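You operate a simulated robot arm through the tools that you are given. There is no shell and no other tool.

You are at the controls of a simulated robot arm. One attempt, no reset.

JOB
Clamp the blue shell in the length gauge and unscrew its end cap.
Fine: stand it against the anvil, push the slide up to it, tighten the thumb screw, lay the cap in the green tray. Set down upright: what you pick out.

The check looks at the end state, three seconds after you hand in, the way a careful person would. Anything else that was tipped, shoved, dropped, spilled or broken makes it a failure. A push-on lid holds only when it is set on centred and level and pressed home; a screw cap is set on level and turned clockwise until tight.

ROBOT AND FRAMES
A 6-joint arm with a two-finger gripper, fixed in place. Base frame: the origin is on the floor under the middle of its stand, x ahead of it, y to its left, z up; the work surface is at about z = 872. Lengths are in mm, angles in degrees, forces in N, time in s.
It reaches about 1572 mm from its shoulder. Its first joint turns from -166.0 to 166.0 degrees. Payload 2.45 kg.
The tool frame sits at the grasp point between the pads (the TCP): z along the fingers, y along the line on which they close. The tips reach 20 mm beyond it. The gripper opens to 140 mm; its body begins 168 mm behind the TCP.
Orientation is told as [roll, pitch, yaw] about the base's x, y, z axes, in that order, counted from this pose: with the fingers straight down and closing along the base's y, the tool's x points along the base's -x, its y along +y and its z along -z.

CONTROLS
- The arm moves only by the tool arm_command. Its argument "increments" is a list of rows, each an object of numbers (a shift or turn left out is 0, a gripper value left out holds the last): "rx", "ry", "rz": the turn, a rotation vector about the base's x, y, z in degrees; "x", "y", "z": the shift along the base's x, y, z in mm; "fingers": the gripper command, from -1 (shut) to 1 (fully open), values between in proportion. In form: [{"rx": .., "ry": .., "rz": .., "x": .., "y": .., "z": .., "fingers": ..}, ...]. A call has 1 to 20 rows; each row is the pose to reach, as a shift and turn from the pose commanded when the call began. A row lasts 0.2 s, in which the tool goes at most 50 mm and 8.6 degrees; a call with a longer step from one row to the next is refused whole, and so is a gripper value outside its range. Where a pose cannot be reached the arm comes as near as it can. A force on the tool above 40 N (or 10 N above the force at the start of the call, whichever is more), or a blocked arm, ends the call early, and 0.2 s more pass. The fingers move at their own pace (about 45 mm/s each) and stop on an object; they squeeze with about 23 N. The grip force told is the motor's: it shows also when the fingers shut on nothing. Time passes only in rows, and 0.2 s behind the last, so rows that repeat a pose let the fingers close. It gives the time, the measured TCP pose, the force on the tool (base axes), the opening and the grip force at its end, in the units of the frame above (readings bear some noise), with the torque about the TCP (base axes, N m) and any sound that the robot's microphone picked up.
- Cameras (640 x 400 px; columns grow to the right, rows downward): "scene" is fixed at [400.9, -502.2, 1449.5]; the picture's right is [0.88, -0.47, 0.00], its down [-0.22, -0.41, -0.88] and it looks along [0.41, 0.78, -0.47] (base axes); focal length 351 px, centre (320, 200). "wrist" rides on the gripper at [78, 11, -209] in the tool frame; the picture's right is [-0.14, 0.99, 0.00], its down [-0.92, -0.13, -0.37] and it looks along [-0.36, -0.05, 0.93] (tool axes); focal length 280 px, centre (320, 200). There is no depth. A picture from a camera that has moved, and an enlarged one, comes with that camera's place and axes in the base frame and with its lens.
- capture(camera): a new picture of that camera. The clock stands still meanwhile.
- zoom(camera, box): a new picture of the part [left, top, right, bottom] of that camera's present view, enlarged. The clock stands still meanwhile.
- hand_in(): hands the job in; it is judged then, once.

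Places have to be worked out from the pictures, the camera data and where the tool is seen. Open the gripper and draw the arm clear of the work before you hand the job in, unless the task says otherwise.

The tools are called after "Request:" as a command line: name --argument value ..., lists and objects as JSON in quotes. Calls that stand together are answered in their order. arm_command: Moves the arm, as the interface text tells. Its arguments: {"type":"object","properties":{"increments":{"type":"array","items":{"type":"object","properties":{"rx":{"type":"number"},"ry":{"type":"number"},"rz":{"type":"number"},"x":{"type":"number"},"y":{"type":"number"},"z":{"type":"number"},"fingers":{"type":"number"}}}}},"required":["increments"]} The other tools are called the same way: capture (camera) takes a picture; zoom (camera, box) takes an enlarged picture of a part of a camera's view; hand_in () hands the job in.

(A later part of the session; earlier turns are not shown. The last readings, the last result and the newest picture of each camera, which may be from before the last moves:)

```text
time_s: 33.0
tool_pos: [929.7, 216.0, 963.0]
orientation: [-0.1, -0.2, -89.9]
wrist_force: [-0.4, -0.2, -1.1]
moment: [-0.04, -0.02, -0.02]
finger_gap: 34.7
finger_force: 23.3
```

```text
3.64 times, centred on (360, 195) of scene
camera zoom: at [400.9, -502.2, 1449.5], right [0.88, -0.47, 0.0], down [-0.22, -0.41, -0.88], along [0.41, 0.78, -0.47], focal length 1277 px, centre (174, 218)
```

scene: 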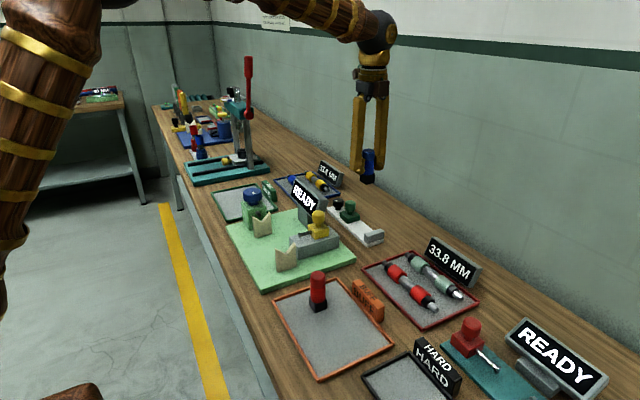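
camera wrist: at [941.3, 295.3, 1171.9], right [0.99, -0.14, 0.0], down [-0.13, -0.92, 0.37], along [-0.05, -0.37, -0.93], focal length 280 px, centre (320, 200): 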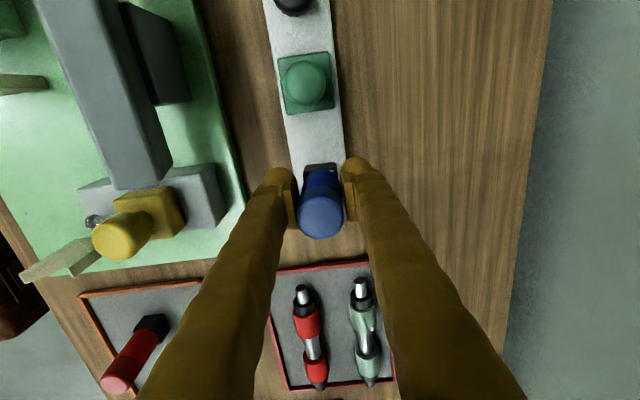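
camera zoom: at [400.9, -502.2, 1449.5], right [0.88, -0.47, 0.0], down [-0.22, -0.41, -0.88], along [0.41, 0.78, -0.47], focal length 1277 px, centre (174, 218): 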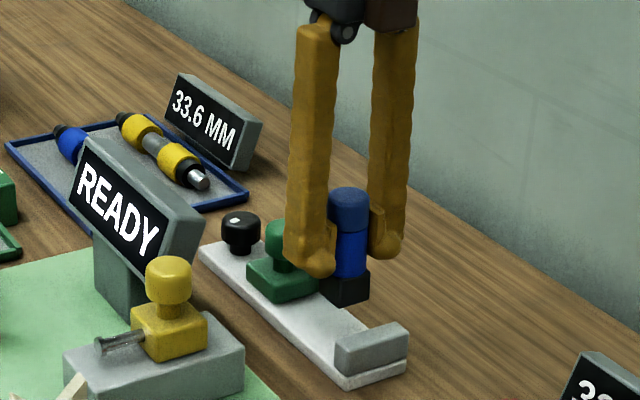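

I enlarge both to check x alignment of the foot over the rail.

Request:
zoom --camera "wrist" --box '[250, 40, 390, 250]'

Request:
zoom --camera "scene" --box '[350, 175, 430, 250]'

```text
1.90 times, centred on (320, 145) of wrist
camera zoom: at [941.3, 295.3, 1171.9], right [0.99, -0.14, 0.0], down [-0.13, -0.92, 0.37], along [-0.05, -0.37, -0.93], focal length 534 px, centre (320, 305)
```

zoom: 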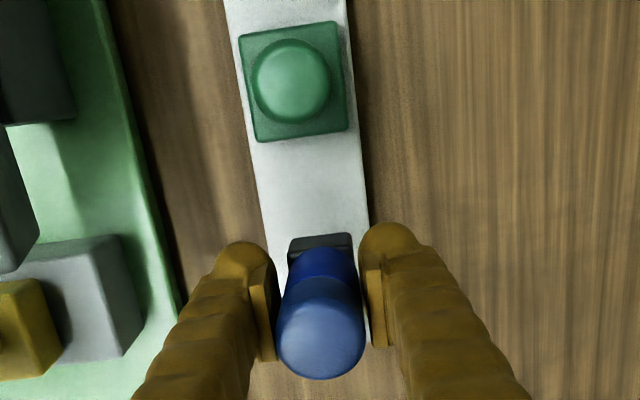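

```text
5.33 times, centred on (390, 212) of scene
camera zoom: at [400.9, -502.2, 1449.5], right [0.88, -0.47, 0.0], down [-0.22, -0.41, -0.88], along [0.41, 0.78, -0.47], focal length 1874 px, centre (-53, 133)
```

zoom: 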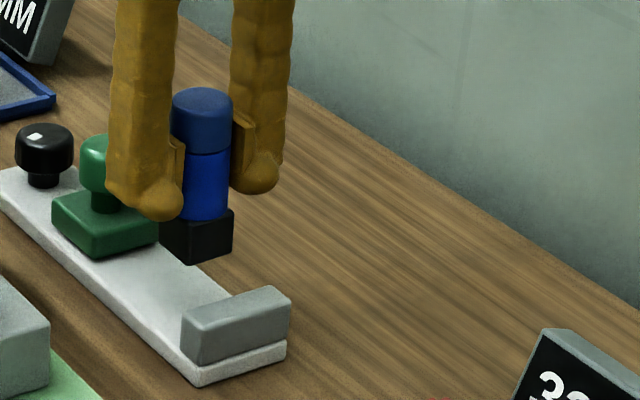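

Within the same picture the foot sits about 3 mm too far in +x relative to the rail, so I correct to x≈927 and lower to just above the rail.

Request:
arm_command --increments '[{"x": -2.7, "z": -10}, {"x": -2.7, "z": -20}, {"x": -2.7, "z": -28}, {"x": -2.7, "z": -32}, {"x": -2.7, "z": -32}]'

Request:
zoom --camera "wrist" --box '[250, 40, 390, 250]'

Request:
zoom --camera "scene" --box '[330, 175, 410, 250]'

```text
time_s: 34.2
tool_pos: [927.7, 217.2, 930.5]
orientation: [-0.1, -0.2, -90.1]
wrist_force: [0.1, 0.4, -2.0]
moment: [0.05, 0.01, 0.01]
finger_gap: 35.2
finger_force: 23.5
```

```text
1.90 times, centred on (320, 145) of wrist
camera zoom: at [938.9, 295.3, 1139.5], right [0.99, -0.14, 0.0], down [-0.13, -0.92, 0.37], along [-0.05, -0.37, -0.93], focal length 534 px, centre (320, 305)
```

zoom: 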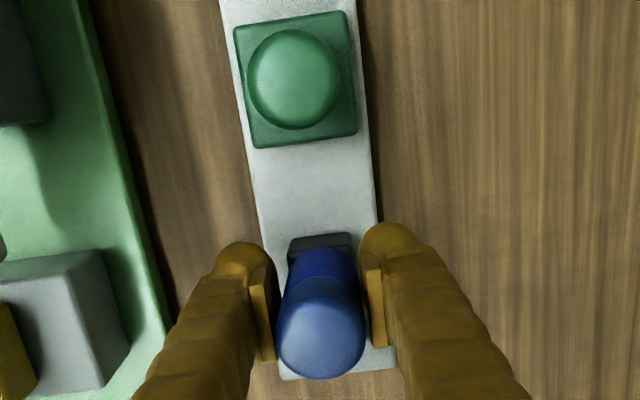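

```text
5.33 times, centred on (370, 212) of scene
camera zoom: at [400.9, -502.2, 1449.5], right [0.88, -0.47, 0.0], down [-0.22, -0.41, -0.88], along [0.41, 0.78, -0.47], focal length 1874 px, centre (53, 133)
```

zoom: 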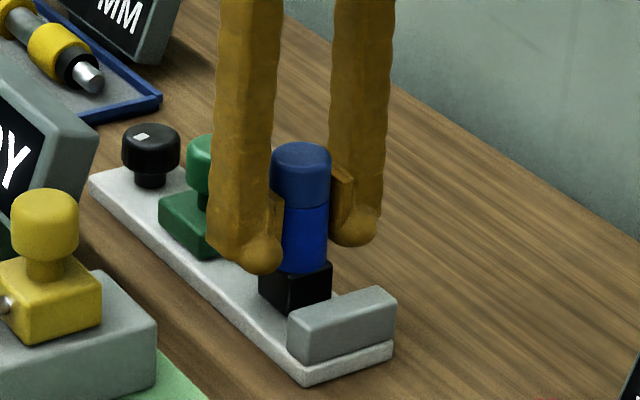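

The foot is centred over the rail and clear of the anvil. I lower gently in small steps watching the force.

Request:
arm_command --increments '[{"z": -1}, {"z": -2}, {"z": -3}, {"z": -3}]'

Request:
arm_command --increments '[{"z": -0.5}, {"z": -1}, {"z": -1}]'

Request:
arm_command --increments '[{"z": -0.5}, {"z": -1}, {"z": -1}]'

```text
time_s: 35.2
tool_pos: [928.9, 216.2, 928.1]
orientation: [0.1, -0.2, -90.0]
wrist_force: [-0.1, -0.1, -1.7]
moment: [-0.01, -0.01, 0.02]
finger_gap: 34.7
finger_force: 23.2
```

```text
time_s: 36.0
tool_pos: [929.3, 217.6, 926.6]
orientation: [0.0, -0.2, -90.0]
wrist_force: [-0.2, 0.5, 0.3]
moment: [0.01, 0.0, -0.01]
finger_gap: 34.7
finger_force: 22.9
```

```text
time_s: 36.8
tool_pos: [929.3, 216.3, 926.5]
orientation: [0.0, -0.2, -90.0]
wrist_force: [1.2, 2.5, 6.9]
moment: [-0.02, 0.05, 0.02]
finger_gap: 34.6
finger_force: 23.2
```

Contact with the rail (about 8 N up). I relieve it slightly and slide toward the anvil in −y.

Request:
arm_command --increments '[{"z": 0.7}, {"z": 0.7, "y": -3}, {"z": 0.7, "y": -6}, {"z": 0.7, "y": -9}, {"z": 0.7, "y": -11}, {"z": 0.7, "y": -11}]'

Request:
zoom --camera "scene" --box '[330, 175, 410, 250]'

```text
time_s: 38.2
tool_pos: [929.0, 205.2, 927.6]
orientation: [0.1, -0.1, -90.1]
wrist_force: [-0.1, -0.4, 0.1]
moment: [-0.02, -0.01, 0.02]
finger_gap: 35.0
finger_force: 23.1
```

```text
5.33 times, centred on (370, 212) of scene
camera zoom: at [400.9, -502.2, 1449.5], right [0.88, -0.47, 0.0], down [-0.22, -0.41, -0.88], along [0.41, 0.78, -0.47], focal length 1874 px, centre (53, 133)
```

zoom: 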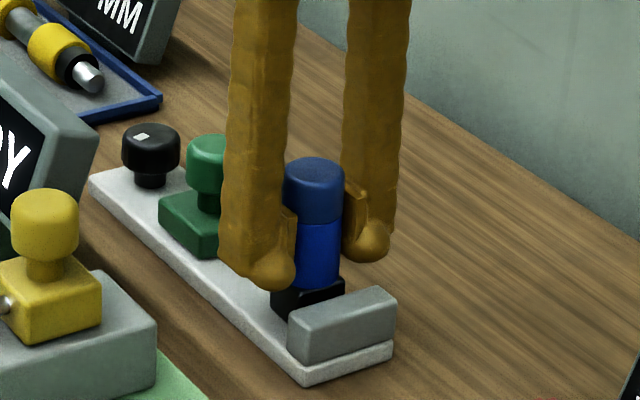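

Request:
arm_command --increments '[{"y": -1}, {"y": -2}, {"y": -2}]'

Request:
arm_command --increments '[{"y": -0.7}, {"y": -1.4}, {"y": -1.4}]'

```text
time_s: 39.0
tool_pos: [928.5, 203.1, 926.4]
orientation: [0.1, -0.2, -90.0]
wrist_force: [0.0, -0.4, -0.3]
moment: [-0.02, -0.01, -0.02]
finger_gap: 35.0
finger_force: 22.7
```

```text
time_s: 39.8
tool_pos: [928.4, 203.0, 927.7]
orientation: [0.0, -0.3, -90.0]
wrist_force: [0.4, -0.2, 0.7]
moment: [0.01, -0.02, 0.02]
finger_gap: 34.7
finger_force: 23.3
```

No side force yet at y≈202.5; I keep stepping toward the anvil.

Request:
arm_command --increments '[{"y": -0.7}, {"y": -1.4}, {"y": -1.4}]'

Request:
zoom --camera "scene" --box '[350, 195, 410, 250]'

```text
time_s: 40.6
tool_pos: [930.0, 201.7, 925.9]
orientation: [0.0, -0.2, -90.0]
wrist_force: [0.7, -0.4, 1.7]
moment: [-0.03, 0.0, 0.04]
finger_gap: 35.1
finger_force: 23.3
```

```text
7.27 times, centred on (380, 222) of scene
camera zoom: at [400.9, -502.2, 1449.5], right [0.88, -0.47, 0.0], down [-0.22, -0.41, -0.88], along [0.41, 0.78, -0.47], focal length 2555 px, centre (-116, 36)
```

zoom: 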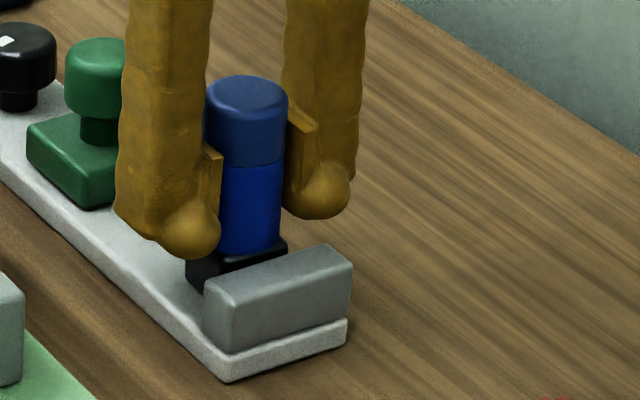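

Still no contact force; I continue.

Request:
arm_command --increments '[{"y": -0.7}, {"y": -1.4}, {"y": -1.4}]'

Request:
arm_command --increments '[{"y": -0.7}, {"y": -1.4}, {"y": -1.4}]'

```text
time_s: 41.4
tool_pos: [928.3, 199.9, 926.0]
orientation: [0.0, -0.2, -90.0]
wrist_force: [0.1, 0.5, 0.6]
moment: [-0.04, 0.03, 0.0]
finger_gap: 35.0
finger_force: 22.9
```

```text
time_s: 42.2
tool_pos: [928.1, 198.8, 925.8]
orientation: [0.0, -0.2, -90.0]
wrist_force: [-1.3, 5.1, 1.0]
moment: [0.13, 0.09, 0.04]
finger_gap: 34.9
finger_force: 22.6
```

Fy rose to 5 N: the foot is against the anvil with shell centre near y≈199. I open gently and rise a bit, then look.

Request:
arm_command --increments '[{"y": 0.3, "fingers": -0.4}, {"y": 0.3, "fingers": -0.25}, {"y": 0.3, "fingers": -0.14}, {"y": 0.3, "fingers": -0.14}]'

Request:
zoom --camera "scene" --box '[340, 185, 410, 250]'

Request:
zoom --camera "wrist" --box '[230, 60, 410, 260]'

```text
time_s: 43.2
tool_pos: [928.2, 199.5, 925.7]
orientation: [0.0, -0.2, -90.0]
wrist_force: [0.4, 0.0, 0.2]
moment: [0.02, 0.0, 0.01]
finger_gap: 60.3
finger_force: 0.0
```

```text
6.15 times, centred on (375, 218) of scene
camera zoom: at [400.9, -502.2, 1449.5], right [0.88, -0.47, 0.0], down [-0.22, -0.41, -0.88], along [0.41, 0.78, -0.47], focal length 2162 px, centre (-18, 92)
```

zoom: 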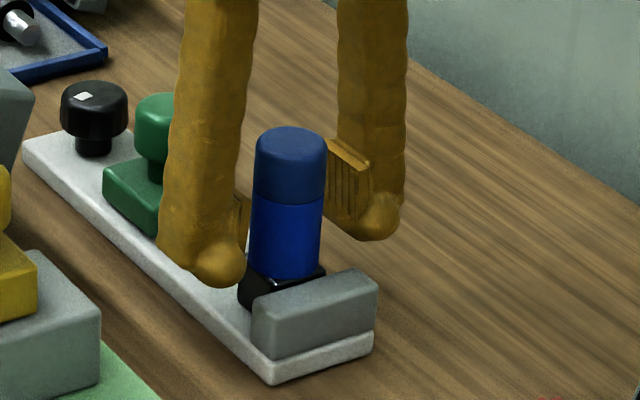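

```text
2.00 times, centred on (320, 160) of wrist
camera zoom: at [939.2, 276.9, 1134.9], right [0.99, -0.14, 0.0], down [-0.13, -0.92, 0.37], along [-0.05, -0.37, -0.93], focal length 561 px, centre (320, 280)
```

zoom: 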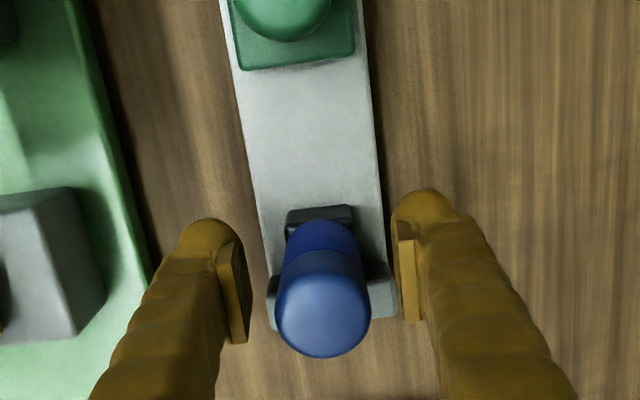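

The shell stands upright against the anvil, centred on the rail. I rise clear and move over the green slide's knob.

Request:
arm_command --increments '[{"z": 20}, {"z": 50}, {"z": 80}, {"z": 100}, {"z": 100, "y": 35}, {"z": 100, "y": 70}, {"z": 100, "y": 98}, {"z": 100, "y": 98}]'

Request:
capture --camera "wrist"

Request:
zoom --camera "scene" --box '[310, 140, 410, 250]'

```text
time_s: 45.0
tool_pos: [930.2, 295.6, 1026.7]
orientation: [0.0, -0.2, -89.9]
wrist_force: [0.7, -0.2, -0.2]
moment: [-0.01, 0.01, 0.0]
finger_gap: 60.2
finger_force: 0.0
```

```text
taken
camera wrist: at [940.2, 373.8, 1235.0], right [0.99, -0.14, 0.0], down [-0.13, -0.92, 0.37], along [-0.05, -0.37, -0.93], focal length 280 px, centre (320, 200)
```

wrist: 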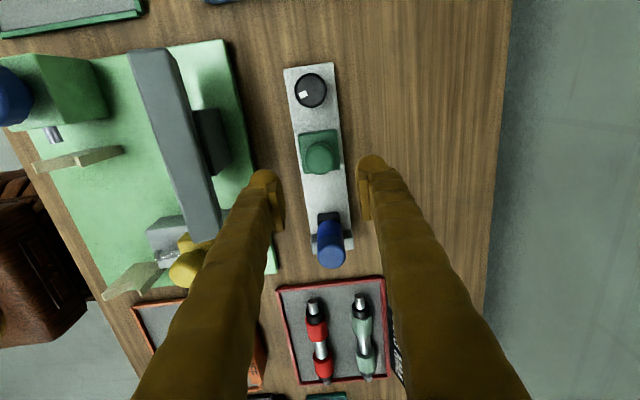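

```text
3.64 times, centred on (360, 195) of scene
camera zoom: at [400.9, -502.2, 1449.5], right [0.88, -0.47, 0.0], down [-0.22, -0.41, -0.88], along [0.41, 0.78, -0.47], focal length 1277 px, centre (174, 218)
```

zoom: 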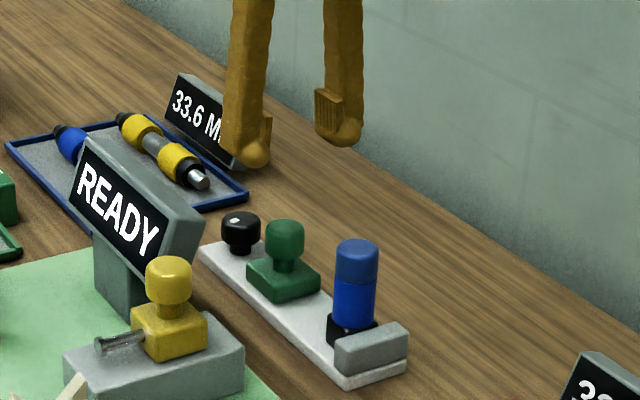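

Request:
zoom --camera "wrist" --box '[260, 50, 380, 280]'

Request:
zoom --camera "scene" --box '[355, 185, 425, 250]'

```text
1.74 times, centred on (320, 165) of wrist
camera zoom: at [940.2, 373.8, 1235.0], right [0.99, -0.14, 0.0], down [-0.13, -0.92, 0.37], along [-0.05, -0.37, -0.93], focal length 488 px, centre (320, 261)
```

zoom: 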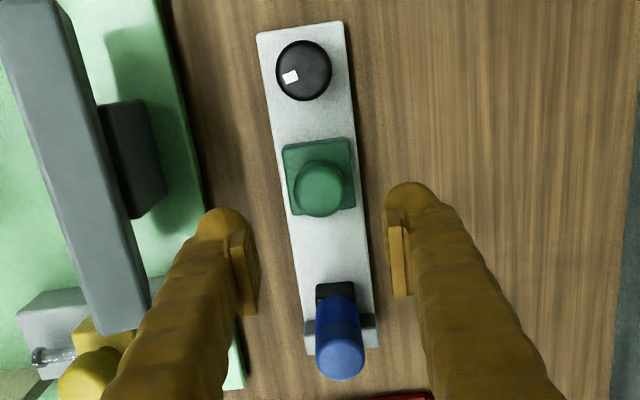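

```text
6.15 times, centred on (390, 218) of scene
camera zoom: at [400.9, -502.2, 1449.5], right [0.88, -0.47, 0.0], down [-0.22, -0.41, -0.88], along [0.41, 0.78, -0.47], focal length 2162 px, centre (-111, 92)
```

zoom: 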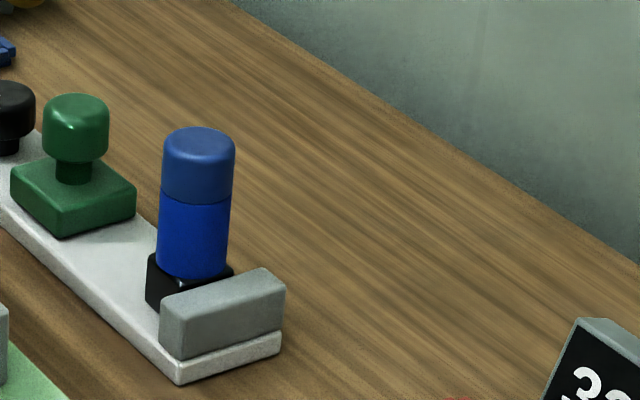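

The shell stands flush. The slide knob is near (927.5, 301), wide part about z 922–944. I shift over it and go down to just above.

Request:
arm_command --increments '[{"y": 3, "z": -20}, {"y": 5.5, "z": -40}, {"y": 5.5, "z": -52}, {"y": 5.5, "z": -52}]'

Request:
zoom --camera "wrist" --box '[230, 80, 410, 260]'

Request:
zoom --camera "scene" --box '[310, 140, 410, 250]'

```text
time_s: 46.0
tool_pos: [928.9, 300.9, 974.1]
orientation: [0.0, -0.1, -90.0]
wrist_force: [-0.5, -0.6, -0.8]
moment: [-0.02, -0.02, 0.0]
finger_gap: 60.4
finger_force: 0.0
```

```text
2.22 times, centred on (320, 170) of wrist
camera zoom: at [940.4, 379.9, 1183.2], right [0.99, -0.14, 0.0], down [-0.13, -0.92, 0.37], along [-0.05, -0.37, -0.93], focal length 623 px, centre (320, 267)
```

zoom: 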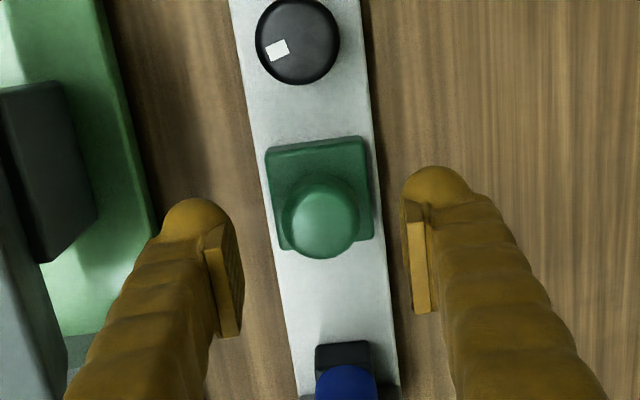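

```text
3.64 times, centred on (360, 195) of scene
camera zoom: at [400.9, -502.2, 1449.5], right [0.88, -0.47, 0.0], down [-0.22, -0.41, -0.88], along [0.41, 0.78, -0.47], focal length 1277 px, centre (174, 218)
```

zoom: 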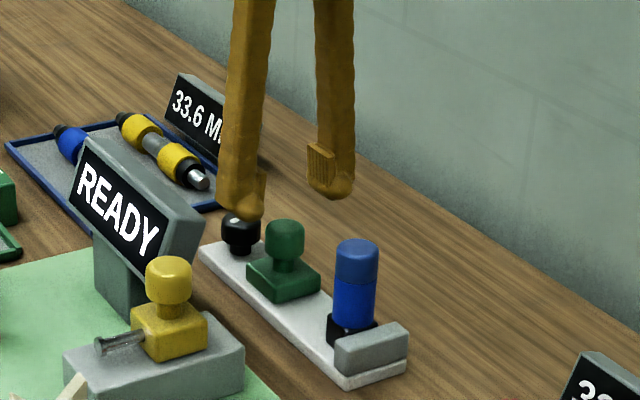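

Using the shell's foot as reference, the knob lies at about (928, 301), under the tool. I descend to the knob and close on it.

Request:
arm_command --increments '[{"z": -15}, {"z": -30}, {"z": -38}, {"z": -38}, {"z": -38, "fingers": -1}, {"z": -38, "fingers": -1}, {"z": -38, "fingers": -1}, {"z": -38, "fingers": -1}]'

Request:
zoom --camera "wrist" --box '[230, 80, 410, 260]'

Request:
zoom --camera "scene" --box '[310, 140, 410, 250]'

```text
time_s: 47.8
tool_pos: [929.4, 299.8, 936.7]
orientation: [0.1, -0.2, -90.0]
wrist_force: [38.0, 1.0, -9.1]
moment: [0.01, -0.33, 0.06]
finger_gap: 32.8
finger_force: 45.2
```

```text
2.22 times, centred on (320, 170) of wrist
camera zoom: at [940.1, 379.3, 1145.2], right [0.99, -0.14, 0.0], down [-0.13, -0.92, 0.37], along [-0.05, -0.37, -0.93], focal length 623 px, centre (320, 267)
```

zoom: 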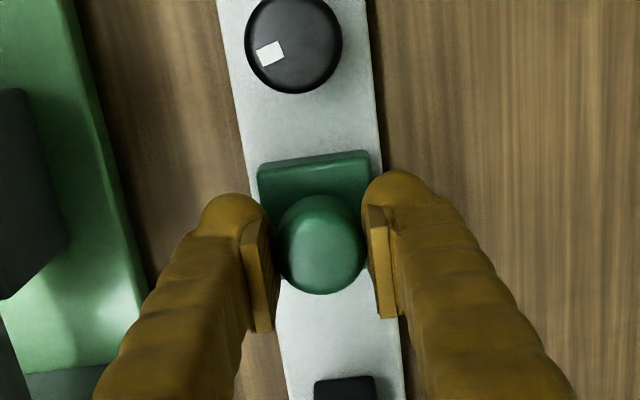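

```text
3.64 times, centred on (360, 195) of scene
camera zoom: at [400.9, -502.2, 1449.5], right [0.88, -0.47, 0.0], down [-0.22, -0.41, -0.88], along [0.41, 0.78, -0.47], focal length 1277 px, centre (174, 218)
```

zoom: 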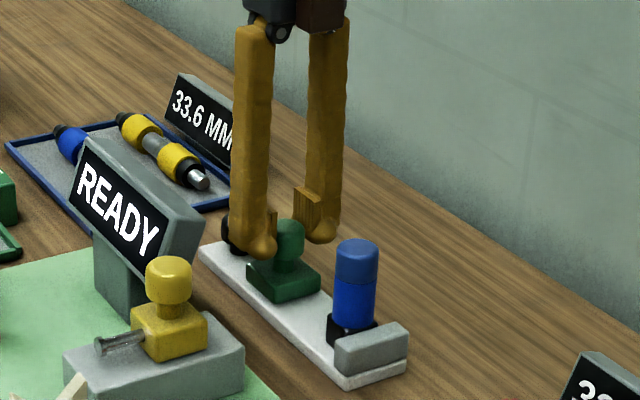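

The reading shows +38 N in x: the rigid knob sits slightly to +x of my tool centre. I shift in +x to null the force.

Request:
arm_command --increments '[{"x": 0.5}, {"x": 1}, {"x": 1}]'

```text
time_s: 48.6
tool_pos: [929.5, 299.6, 937.2]
orientation: [0.0, -0.1, -90.1]
wrist_force: [36.6, -8.7, -6.2]
moment: [-0.14, -0.33, 0.0]
finger_gap: 32.7
finger_force: 44.1
```

Request:
arm_command --increments '[{"x": 0.7}, {"x": 1.5}, {"x": 1.5}]'

```text
time_s: 49.4
tool_pos: [929.3, 301.8, 937.4]
orientation: [-0.1, -0.2, -90.0]
wrist_force: [3.6, -17.4, 0.3]
moment: [-0.28, -0.02, 0.04]
finger_gap: 32.4
finger_force: 44.5
```

Fx is nulled now. I drag the slide toward the shell in −y, first 20 mm, and check.

Request:
arm_command --increments '[{"y": -2}, {"y": -5}, {"y": -10}, {"y": -15}, {"y": -20}, {"y": -20}]'

Request:
zoom --camera "scene" --box '[310, 140, 410, 250]'

```text
time_s: 50.8
tool_pos: [930.2, 281.4, 936.6]
orientation: [0.0, -0.2, -89.9]
wrist_force: [-33.3, 1.4, 10.4]
moment: [-0.01, 0.41, 0.01]
finger_gap: 32.5
finger_force: 44.9
```

```text
3.64 times, centred on (360, 195) of scene
camera zoom: at [400.9, -502.2, 1449.5], right [0.88, -0.47, 0.0], down [-0.22, -0.41, -0.88], along [0.41, 0.78, -0.47], focal length 1277 px, centre (174, 218)
```

zoom: 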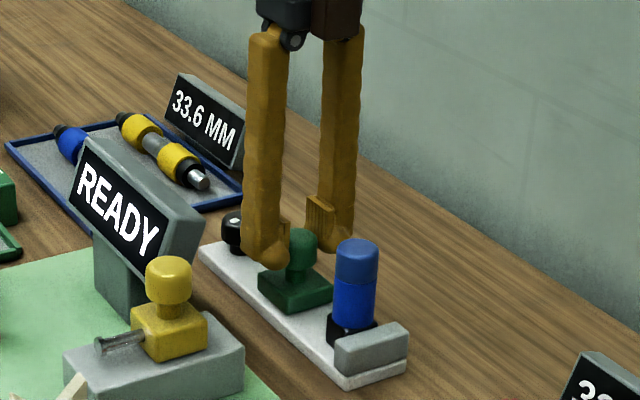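

The slide follows. Fx has swung to −33 N, so I ease 1 mm back in x and go on.

Request:
arm_command --increments '[{"x": -0.5}, {"x": -1}, {"x": -1}]'

Request:
arm_command --increments '[{"y": -4}, {"y": -8}, {"y": -13}, {"y": -18}, {"y": -22}, {"y": -22}]'

Request:
zoom --camera "scene" --box '[340, 185, 410, 250]'

```text
time_s: 51.6
tool_pos: [931.2, 280.8, 936.1]
orientation: [0.1, -0.2, -90.0]
wrist_force: [-20.4, 1.3, 4.2]
moment: [0.05, 0.17, -0.04]
finger_gap: 32.6
finger_force: 44.4
```

```text
time_s: 53.0
tool_pos: [929.5, 260.5, 936.6]
orientation: [0.1, -0.2, -90.0]
wrist_force: [8.9, -1.1, -7.2]
moment: [0.06, -0.09, 0.02]
finger_gap: 32.6
finger_force: 45.6
```

```text
6.15 times, centred on (375, 218) of scene
camera zoom: at [400.9, -502.2, 1449.5], right [0.88, -0.47, 0.0], down [-0.22, -0.41, -0.88], along [0.41, 0.78, -0.47], focal length 2162 px, centre (-18, 92)
```

zoom: 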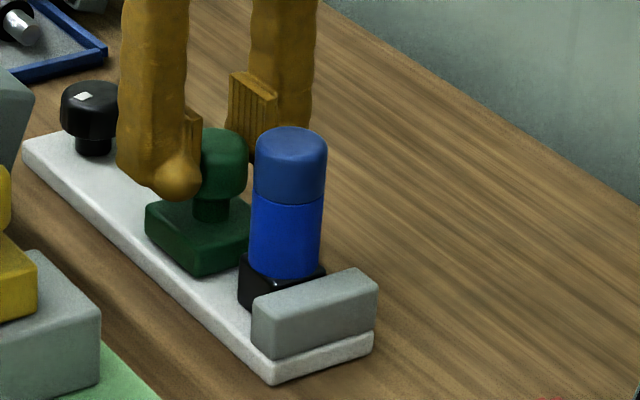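

About 20 mm remain between slide and foot. I go 14 mm and then in small steps.

Request:
arm_command --increments '[{"y": -4}, {"y": -8}, {"y": -12}, {"y": -15}, {"y": -15}]'

Request:
arm_command --increments '[{"y": -0.7}, {"y": -1.5}, {"y": -1.5}]'

Request:
zoom --camera "scene" --box '[340, 185, 410, 250]'

Request:
zoom --camera "wrist" --box '[230, 100, 410, 280]'

```text
time_s: 54.2
tool_pos: [929.4, 244.5, 936.6]
orientation: [0.0, -0.2, -90.0]
wrist_force: [-14.4, 1.0, -3.2]
moment: [0.04, 0.14, -0.02]
finger_gap: 32.5
finger_force: 45.0
```

```text
time_s: 55.0
tool_pos: [930.2, 242.7, 936.3]
orientation: [0.0, -0.1, -90.0]
wrist_force: [-15.7, 1.7, -2.9]
moment: [0.05, 0.13, -0.03]
finger_gap: 32.6
finger_force: 44.9
```

```text
6.15 times, centred on (375, 218) of scene
camera zoom: at [400.9, -502.2, 1449.5], right [0.88, -0.47, 0.0], down [-0.22, -0.41, -0.88], along [0.41, 0.78, -0.47], focal length 2162 px, centre (-18, 92)
```

zoom: 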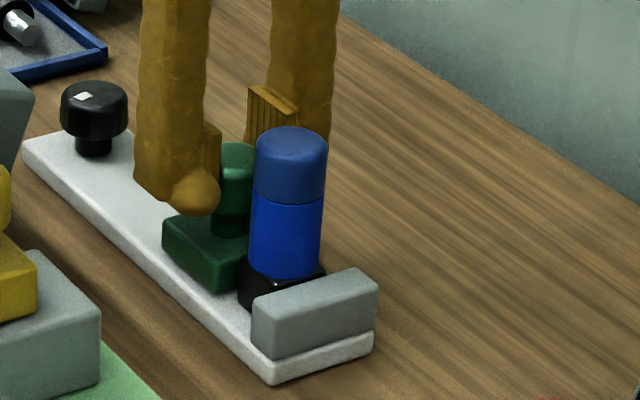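

```text
2.22 times, centred on (320, 190) of wrist
camera zoom: at [940.8, 321.8, 1145.2], right [0.99, -0.14, 0.0], down [-0.13, -0.92, 0.37], along [-0.05, -0.37, -0.93], focal length 623 px, centre (320, 222)
```

zoom: 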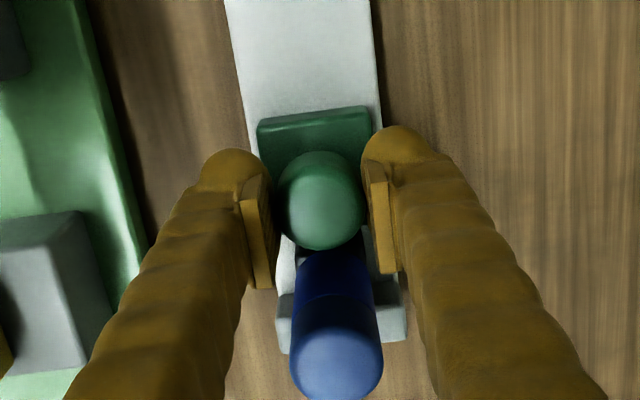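

About 3 mm should remain; I step on and watch Fy.

Request:
arm_command --increments '[{"y": -0.7}, {"y": -1.5}, {"y": -1.5}]'

Request:
arm_command --increments '[{"y": -0.6}, {"y": -1.2}, {"y": -1.2}]'

```text
time_s: 55.8
tool_pos: [930.0, 241.8, 936.4]
orientation: [0.0, -0.2, -89.9]
wrist_force: [-18.3, 1.5, 6.8]
moment: [-0.02, 0.24, -0.04]
finger_gap: 32.6
finger_force: 44.9
```

```text
time_s: 56.6
tool_pos: [929.0, 240.6, 935.8]
orientation: [0.1, -0.2, -90.0]
wrist_force: [-8.7, 0.5, 6.7]
moment: [0.0, 0.11, 0.02]
finger_gap: 32.6
finger_force: 45.2
```

Request:
arm_command --increments '[{"y": -0.6}, {"y": -1.2}, {"y": -1.2}]'

Request:
arm_command --increments '[{"y": -0.6}, {"y": -1.2}, {"y": -1.2}]'

Request:
zoom --camera "scene" --box '[345, 190, 405, 245]'

```text
time_s: 57.4
tool_pos: [929.0, 239.8, 936.0]
orientation: [0.1, -0.2, -90.0]
wrist_force: [-8.5, 1.1, 5.3]
moment: [0.06, 0.1, 0.0]
finger_gap: 32.6
finger_force: 45.2
```

```text
time_s: 58.2
tool_pos: [929.7, 237.7, 935.7]
orientation: [0.0, -0.2, -90.0]
wrist_force: [-9.0, 1.1, 1.8]
moment: [0.06, 0.1, 0.0]
finger_gap: 32.6
finger_force: 44.9
```

```text
7.27 times, centred on (375, 218) of scene
camera zoom: at [400.9, -502.2, 1449.5], right [0.88, -0.47, 0.0], down [-0.22, -0.41, -0.88], along [0.41, 0.78, -0.47], focal length 2555 px, centre (-80, 73)
```

zoom: 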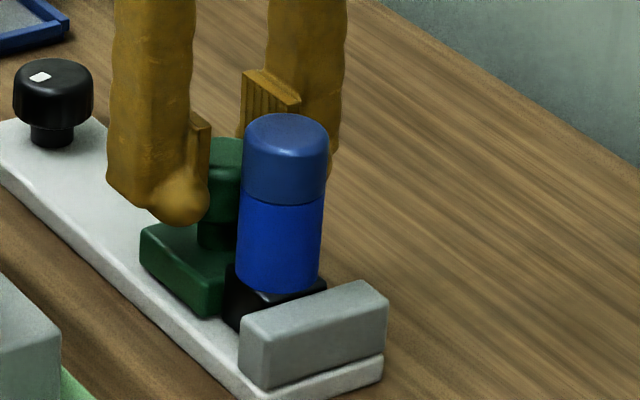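

Nearly touching now; I continue with 1 mm steps.

Request:
arm_command --increments '[{"y": -0.5}, {"y": -1}, {"y": -1}]'

Request:
arm_command --increments '[{"y": -0.5}, {"y": -1}, {"y": -1}]'

```text
time_s: 59.0
tool_pos: [930.0, 237.6, 935.7]
orientation: [0.0, -0.2, -89.9]
wrist_force: [-13.9, 2.8, 2.0]
moment: [0.07, 0.18, -0.02]
finger_gap: 32.5
finger_force: 44.8
```

```text
time_s: 59.8
tool_pos: [930.5, 237.6, 936.2]
orientation: [0.1, -0.2, -89.9]
wrist_force: [-5.6, 19.2, -0.7]
moment: [0.29, 0.08, 0.01]
finger_gap: 32.5
finger_force: 44.9
```

Fy jumped to 19 N: the slide is against the shell's foot. I press a touch more, then release the knob and look.

Request:
arm_command --increments '[{"y": -0.3}, {"y": -0.3}, {"y": -0.3, "fingers": -0.4}, {"y": -0.3, "fingers": -0.14}, {"y": -0.3, "fingers": -0.14}]'

Request:
zoom --camera "scene" --box '[345, 190, 405, 245]'

Request:
zoom --camera "wrist" --box '[230, 100, 410, 280]'

```text
time_s: 61.0
tool_pos: [930.0, 236.5, 935.7]
orientation: [0.0, -0.3, -90.0]
wrist_force: [-0.6, 0.3, -0.2]
moment: [-0.03, -0.02, 0.01]
finger_gap: 60.2
finger_force: 0.1
```

```text
7.27 times, centred on (375, 218) of scene
camera zoom: at [400.9, -502.2, 1449.5], right [0.88, -0.47, 0.0], down [-0.22, -0.41, -0.88], along [0.41, 0.78, -0.47], focal length 2555 px, centre (-80, 73)
```

zoom: 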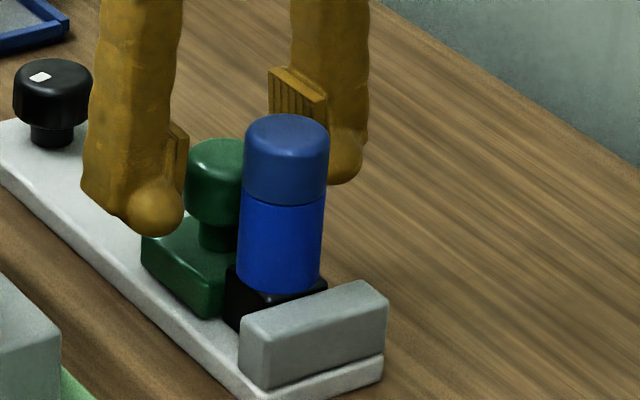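

```text
2.22 times, centred on (320, 190) of wrist
camera zoom: at [940.6, 314.3, 1144.4], right [0.99, -0.14, 0.0], down [-0.13, -0.92, 0.37], along [-0.05, -0.37, -0.93], focal length 623 px, centre (320, 222)
```

zoom: 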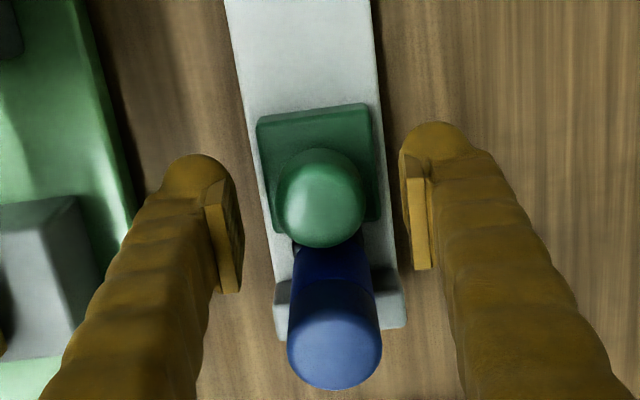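

The slide touches the foot and everything is upright. Next the thumb screw: I rise, move above it, and turn the gripper back to yaw 0 so there is room to turn clockwise.

Request:
arm_command --increments '[{"z": 25}, {"z": 60}, {"z": 90}, {"z": 90, "y": 30}, {"z": 90, "y": 60, "rz": 7.5}, {"z": 90, "y": 90, "rz": 15}, {"z": 90, "y": 120, "rz": 22.5}, {"z": 90, "y": 131, "rz": 30}, {"z": 90, "y": 131, "rz": 37.5}, {"z": 90, "y": 131, "rz": 45}, {"z": 90, "y": 131, "rz": 52.5}, {"z": 90, "y": 131, "rz": 60}, {"z": 90, "y": 131, "rz": 67.5}, {"z": 90, "y": 131, "rz": 75}, {"z": 90, "y": 131, "rz": 82.5}, {"z": 90, "y": 131, "rz": 90}, {"z": 90, "y": 131, "rz": 90}]'

Request:
capture --camera "wrist"

Request:
zoom --camera "scene" --box '[310, 140, 410, 250]'

```text
time_s: 64.6
tool_pos: [930.2, 366.0, 1027.2]
orientation: [0.1, -0.2, 0.2]
wrist_force: [0.5, 0.5, 0.1]
moment: [0.01, 0.01, -0.01]
finger_gap: 60.5
finger_force: 0.1
```

```text
taken
camera wrist: at [851.0, 376.5, 1235.6], right [0.14, 0.99, 0.0], down [0.92, -0.13, 0.37], along [0.37, -0.05, -0.93], focal length 280 px, centre (320, 200)
```

wrist: 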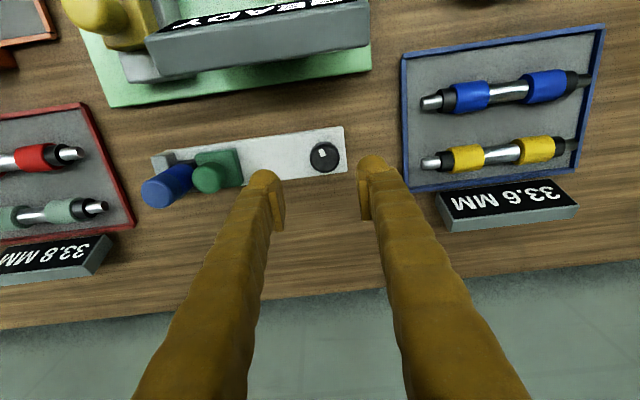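

```text
3.64 times, centred on (360, 195) of scene
camera zoom: at [400.9, -502.2, 1449.5], right [0.88, -0.47, 0.0], down [-0.22, -0.41, -0.88], along [0.41, 0.78, -0.47], focal length 1277 px, centre (174, 218)
```

zoom: 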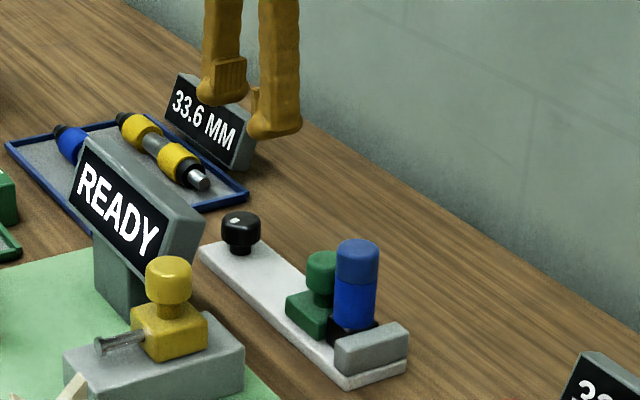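

Request:
zoom --camera "wrist" --box '[130, 110, 390, 260]'

```text
2.46 times, centred on (260, 185) of wrist
camera zoom: at [851.0, 376.5, 1235.6], right [0.14, 0.99, 0.0], down [0.92, -0.13, 0.37], along [0.37, -0.05, -0.93], focal length 690 px, centre (468, 237)
```

zoom: 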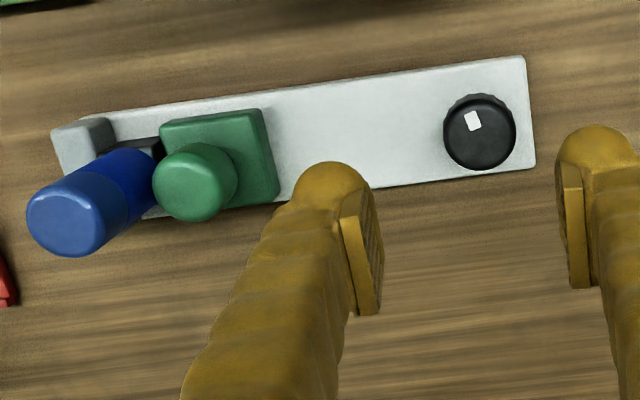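

The thumb screw works out at about (926.5, 371), top near z≈917. I shift there and go down to just above it to check.

Request:
arm_command --increments '[{"x": -3, "y": 5}, {"x": -3, "y": 5, "z": -30}, {"x": -3, "y": 5, "z": -60}, {"x": -3, "y": 5, "z": -82}, {"x": -3, "y": 5, "z": -82}]'

Request:
zoom --camera "wrist" --box '[220, 100, 420, 280]'

Request:
zoom --camera "scene" --box '[310, 160, 390, 240]'

```text
time_s: 65.8
tool_pos: [927.6, 372.8, 944.5]
orientation: [0.0, -0.2, 0.2]
wrist_force: [0.4, 0.3, -0.8]
moment: [0.01, 0.01, 0.01]
finger_gap: 60.1
finger_force: 0.0
```

```text
2.22 times, centred on (320, 190) of wrist
camera zoom: at [849.0, 382.6, 1153.3], right [0.14, 0.99, 0.0], down [0.92, -0.13, 0.37], along [0.37, -0.05, -0.93], focal length 623 px, centre (320, 222)
```

zoom: 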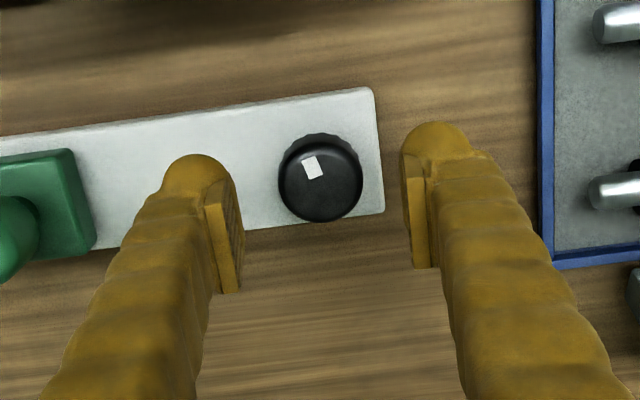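

```text
5.00 times, centred on (350, 200) of scene
camera zoom: at [400.9, -502.2, 1449.5], right [0.88, -0.47, 0.0], down [-0.22, -0.41, -0.88], along [0.41, 0.78, -0.47], focal length 1756 px, centre (170, 200)
```

zoom: 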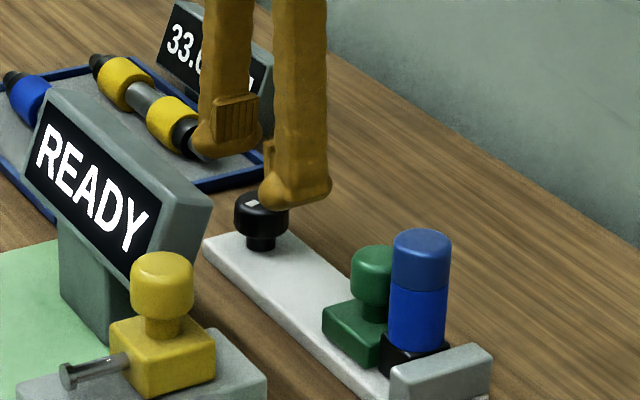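

The screw is centred between the pads. I descend so the pads surround the knob and close.

Request:
arm_command --increments '[{"x": -1, "z": -15}, {"x": -1, "z": -30}, {"x": -1, "z": -35}, {"x": -1, "z": -35}]'

Request:
arm_command --increments '[{"fingers": -0.4}, {"fingers": -1}, {"fingers": -1}, {"fingers": -1}, {"fingers": -1}]'

Request:
zoom --camera "wrist" --box '[220, 100, 420, 280]'

```text
time_s: 66.8
tool_pos: [926.9, 372.0, 910.2]
orientation: [0.0, -0.3, 0.1]
wrist_force: [0.2, 0.0, -0.5]
moment: [0.01, -0.01, 0.02]
finger_gap: 60.1
finger_force: 0.1
```

```text
time_s: 68.0
tool_pos: [927.0, 372.6, 910.1]
orientation: [0.0, -0.2, 0.1]
wrist_force: [0.7, 5.8, -1.0]
moment: [0.06, 0.0, 0.08]
finger_gap: 34.1
finger_force: 44.5
```

```text
2.22 times, centred on (320, 190) of wrist
camera zoom: at [848.0, 382.5, 1118.7], right [0.14, 0.99, 0.0], down [0.92, -0.13, 0.37], along [0.37, -0.05, -0.93], focal length 623 px, centre (320, 222)
```

zoom: 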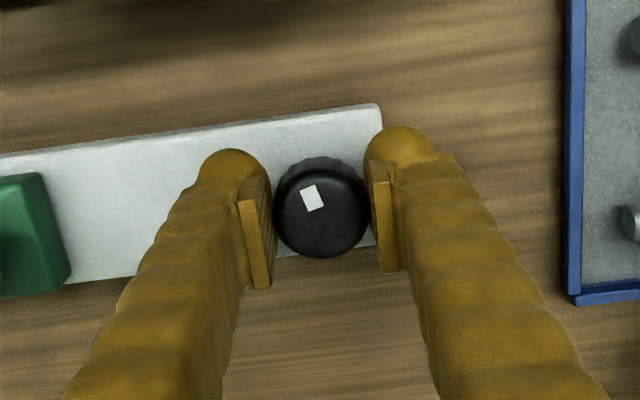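

Gripped with only 6 N side load. I turn clockwise (−rz) and watch the torque.

Request:
arm_command --increments '[{"rz": -5}, {"rz": -10}, {"rz": -15}, {"rz": -20}, {"rz": -25}, {"rz": -30}, {"rz": -30}]'

Request:
zoom --camera "wrist" --box '[220, 100, 420, 280]'

Request:
zoom --camera "scene" --box '[310, 160, 390, 240]'

```text
time_s: 69.1
tool_pos: [926.0, 373.0, 910.5]
orientation: [0.2, -0.3, -21.5]
wrist_force: [5.5, 3.3, -6.0]
moment: [0.01, -0.26, 0.06]
finger_gap: 34.6
finger_force: 44.9
stopped in row 5: the force on the tool passed its limit at 42 N (the readings are from after the stop); the commanded pose is now the measured one
```

```text
2.22 times, centred on (320, 190) of wrist
camera zoom: at [856.9, 411.6, 1118.6], right [0.49, 0.87, 0.0], down [0.81, -0.46, 0.37], along [0.33, -0.18, -0.93], focal length 623 px, centre (320, 222)
```

zoom: 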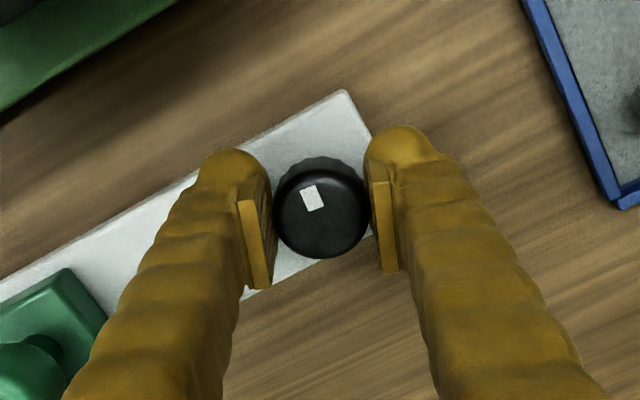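

```text
5.00 times, centred on (350, 200) of scene
camera zoom: at [400.9, -502.2, 1449.5], right [0.88, -0.47, 0.0], down [-0.22, -0.41, -0.88], along [0.41, 0.78, -0.47], focal length 1756 px, centre (170, 200)
```

zoom: 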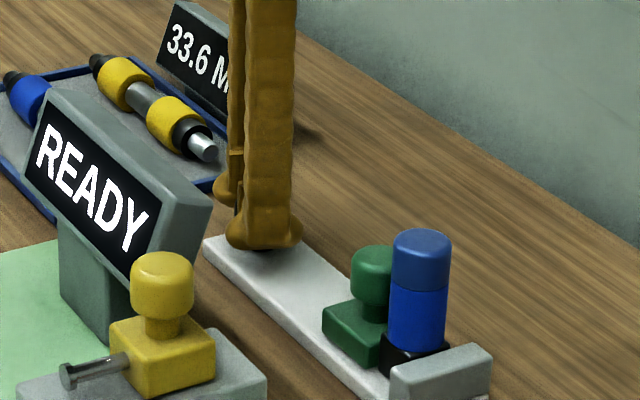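

The knob turns with the gripper (mark unchanged relative to the pads); a side force from slight off-centre stopped it. The pose has reset with low load; I continue in shorter turns.

Request:
arm_command --increments '[{"rz": -5}, {"rz": -10}, {"rz": -15}, {"rz": -15}]'

```text
time_s: 70.3
tool_pos: [927.2, 374.3, 910.6]
orientation: [0.4, -0.3, -36.5]
wrist_force: [7.8, 3.4, -6.6]
moment: [-0.05, -0.21, 0.05]
finger_gap: 34.2
finger_force: 45.2
stopped in row 4: the force on the tool passed its limit at 41 N (the readings are from after the stop); the commanded pose is now the measured one
```

Side load keeps building, so the turning axis is a bit off my tool centre. I open in place, turn to yaw −90 and re-grip along x to find the knob's x-centre.

Request:
arm_command --increments '[{"fingers": -0.3}, {"fingers": -0.14}, {"rz": -8}, {"rz": -16}, {"rz": -24}, {"rz": -32}, {"rz": -40}, {"rz": -48}, {"rz": -53.5}, {"rz": -53.5}]'

Request:
zoom --camera "wrist" --box '[220, 100, 420, 280]'

Request:
zoom --camera "scene" --box '[310, 160, 390, 240]'

```text
time_s: 72.5
tool_pos: [927.6, 374.0, 908.4]
orientation: [0.3, -0.3, -90.0]
wrist_force: [-0.6, -0.1, -0.6]
moment: [-0.03, -0.03, 0.05]
finger_gap: 60.5
finger_force: 0.0
```

```text
2.22 times, centred on (320, 190) of wrist
camera zoom: at [937.2, 453.0, 1118.7], right [0.99, -0.14, 0.01], down [-0.13, -0.92, 0.37], along [-0.05, -0.37, -0.93], focal length 623 px, centre (320, 222)
```

zoom: 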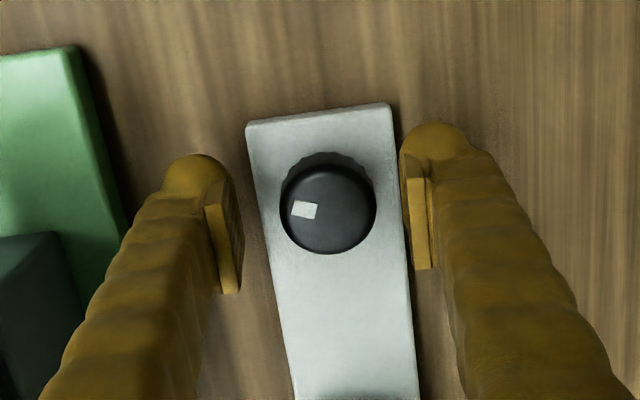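

```text
5.00 times, centred on (350, 200) of scene
camera zoom: at [400.9, -502.2, 1449.5], right [0.88, -0.47, 0.0], down [-0.22, -0.41, -0.88], along [0.41, 0.78, -0.47], focal length 1756 px, centre (170, 200)
```

zoom: 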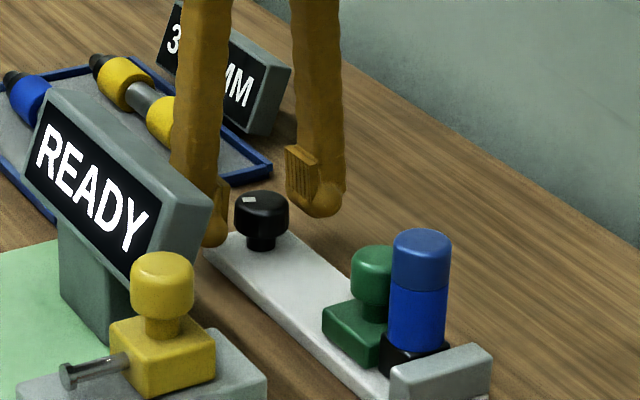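

In this view the knob is ~1.7 mm to +x of the pad midline. I correct x by +1.7, y by −1.5, level the small tilt, and close to read the side force.

Request:
arm_command --increments '[{"x": 1.7, "y": -1.5, "z": 1.5, "rx": -0.3}, {"x": 1.7, "y": -1.5, "z": 1.5, "rx": -0.3}, {"x": 1.7, "y": -1.5, "z": 1.5, "rx": -0.3, "fingers": -1}, {"x": 1.7, "y": -1.5, "z": 1.5, "rx": -0.3, "fingers": -1}, {"x": 1.7, "y": -1.5, "z": 1.5, "rx": -0.3, "fingers": -1}, {"x": 1.7, "y": -1.5, "z": 1.5, "rx": -0.3, "fingers": -1}]'

```text
time_s: 73.9
tool_pos: [930.3, 372.4, 911.6]
orientation: [0.4, -0.6, -89.9]
wrist_force: [27.5, 2.8, -5.1]
moment: [0.04, -0.25, -0.01]
finger_gap: 34.8
finger_force: 45.0
```

Request:
arm_command --increments '[{"x": 0.6}, {"x": 1.2}, {"x": 1.2}]'

```text
time_s: 74.7
tool_pos: [929.6, 371.8, 912.6]
orientation: [0.2, -0.6, -90.0]
wrist_force: [11.2, -0.4, -0.4]
moment: [-0.07, -0.1, 0.01]
finger_gap: 34.7
finger_force: 45.5
```

Request:
arm_command --increments '[{"x": 0.5}, {"x": 0.5}]'

```text
time_s: 75.3
tool_pos: [930.0, 371.5, 911.4]
orientation: [0.3, -0.7, -90.0]
wrist_force: [-5.1, -5.7, 0.7]
moment: [-0.12, 0.08, -0.01]
finger_gap: 34.9
finger_force: 44.3
```

Side force is nulled; the axis is near (930, 372). I turn clockwise again in a longer call.

Request:
arm_command --increments '[{"rz": -5}, {"rz": -10}, {"rz": -15}, {"rz": -20}, {"rz": -25}, {"rz": -30}, {"rz": -30}]'

```text
time_s: 76.9
tool_pos: [929.1, 373.1, 912.1]
orientation: [0.2, -0.6, -120.1]
wrist_force: [-33.6, -15.0, -5.6]
moment: [-0.25, 0.35, 0.0]
finger_gap: 34.6
finger_force: 45.1
```

Torque about z is still ~0, so not tight. I trim x −1, y −0.5 to relieve the side load and go on turning.

Request:
arm_command --increments '[{"x": -1, "y": -0.6}, {"x": -1, "y": -0.6}, {"x": -1, "y": -0.6, "rz": -5}, {"x": -1, "y": -0.6, "rz": -10}, {"x": -1, "y": -0.6, "rz": -15}, {"x": -1, "y": -0.6, "rz": -20}, {"x": -1, "y": -0.6, "rz": -25}, {"x": -1, "y": -0.6, "rz": -30}, {"x": -1, "y": -0.6, "rz": -30}]'

Request:
zoom --camera "wrist" --box '[220, 100, 420, 280]'

```text
time_s: 78.9
tool_pos: [930.0, 372.5, 912.1]
orientation: [0.2, -0.6, -150.0]
wrist_force: [15.8, 14.7, -9.4]
moment: [0.15, -0.25, -0.05]
finger_gap: 34.6
finger_force: 44.5
```

```text
2.22 times, centred on (320, 190) of wrist
camera zoom: at [1004.2, 403.3, 1120.1], right [0.38, -0.93, 0.01], down [-0.86, -0.35, 0.38], along [-0.35, -0.15, -0.93], focal length 623 px, centre (320, 222)
```

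zoom: 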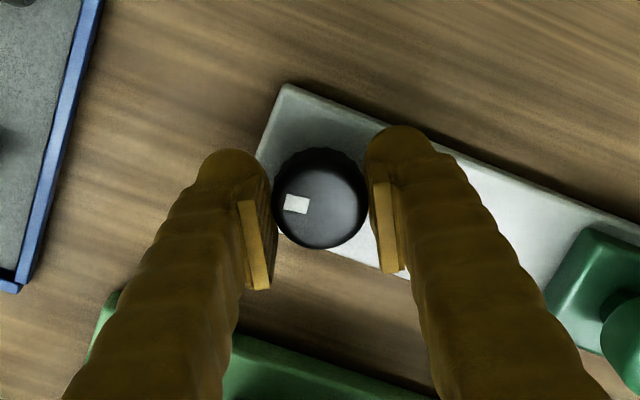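

The knob follows (about −97° total so far) with torque still near zero. I trim slightly and continue.

Request:
arm_command --increments '[{"x": 0.5, "y": 0.4}, {"x": 0.5, "y": 0.4, "rz": -6}, {"x": 0.5, "y": 0.4, "rz": -12}, {"x": 0.5, "y": 0.4, "rz": -18}, {"x": 0.5, "y": 0.4, "rz": -24}, {"x": 0.5, "y": 0.4, "rz": -30}, {"x": 0.5, "y": 0.4, "rz": -36}, {"x": 0.5, "y": 0.4, "rz": -42}, {"x": 0.5, "y": 0.4, "rz": -42}]'

```text
time_s: 80.3
tool_pos: [928.3, 370.4, 906.4]
orientation: [-3.2, 2.1, -153.5]
wrist_force: [-28.7, -7.5, 8.0]
moment: [-0.06, 0.74, 0.06]
finger_gap: 34.5
finger_force: 45.2
out of reach, approached as far as the arm can: row 2, 3, 4, 5, 6, 7
stopped in row 7: the force on the tool passed its limit at 133 N (the readings are from after the stop); the commanded pose is now the measured one
```

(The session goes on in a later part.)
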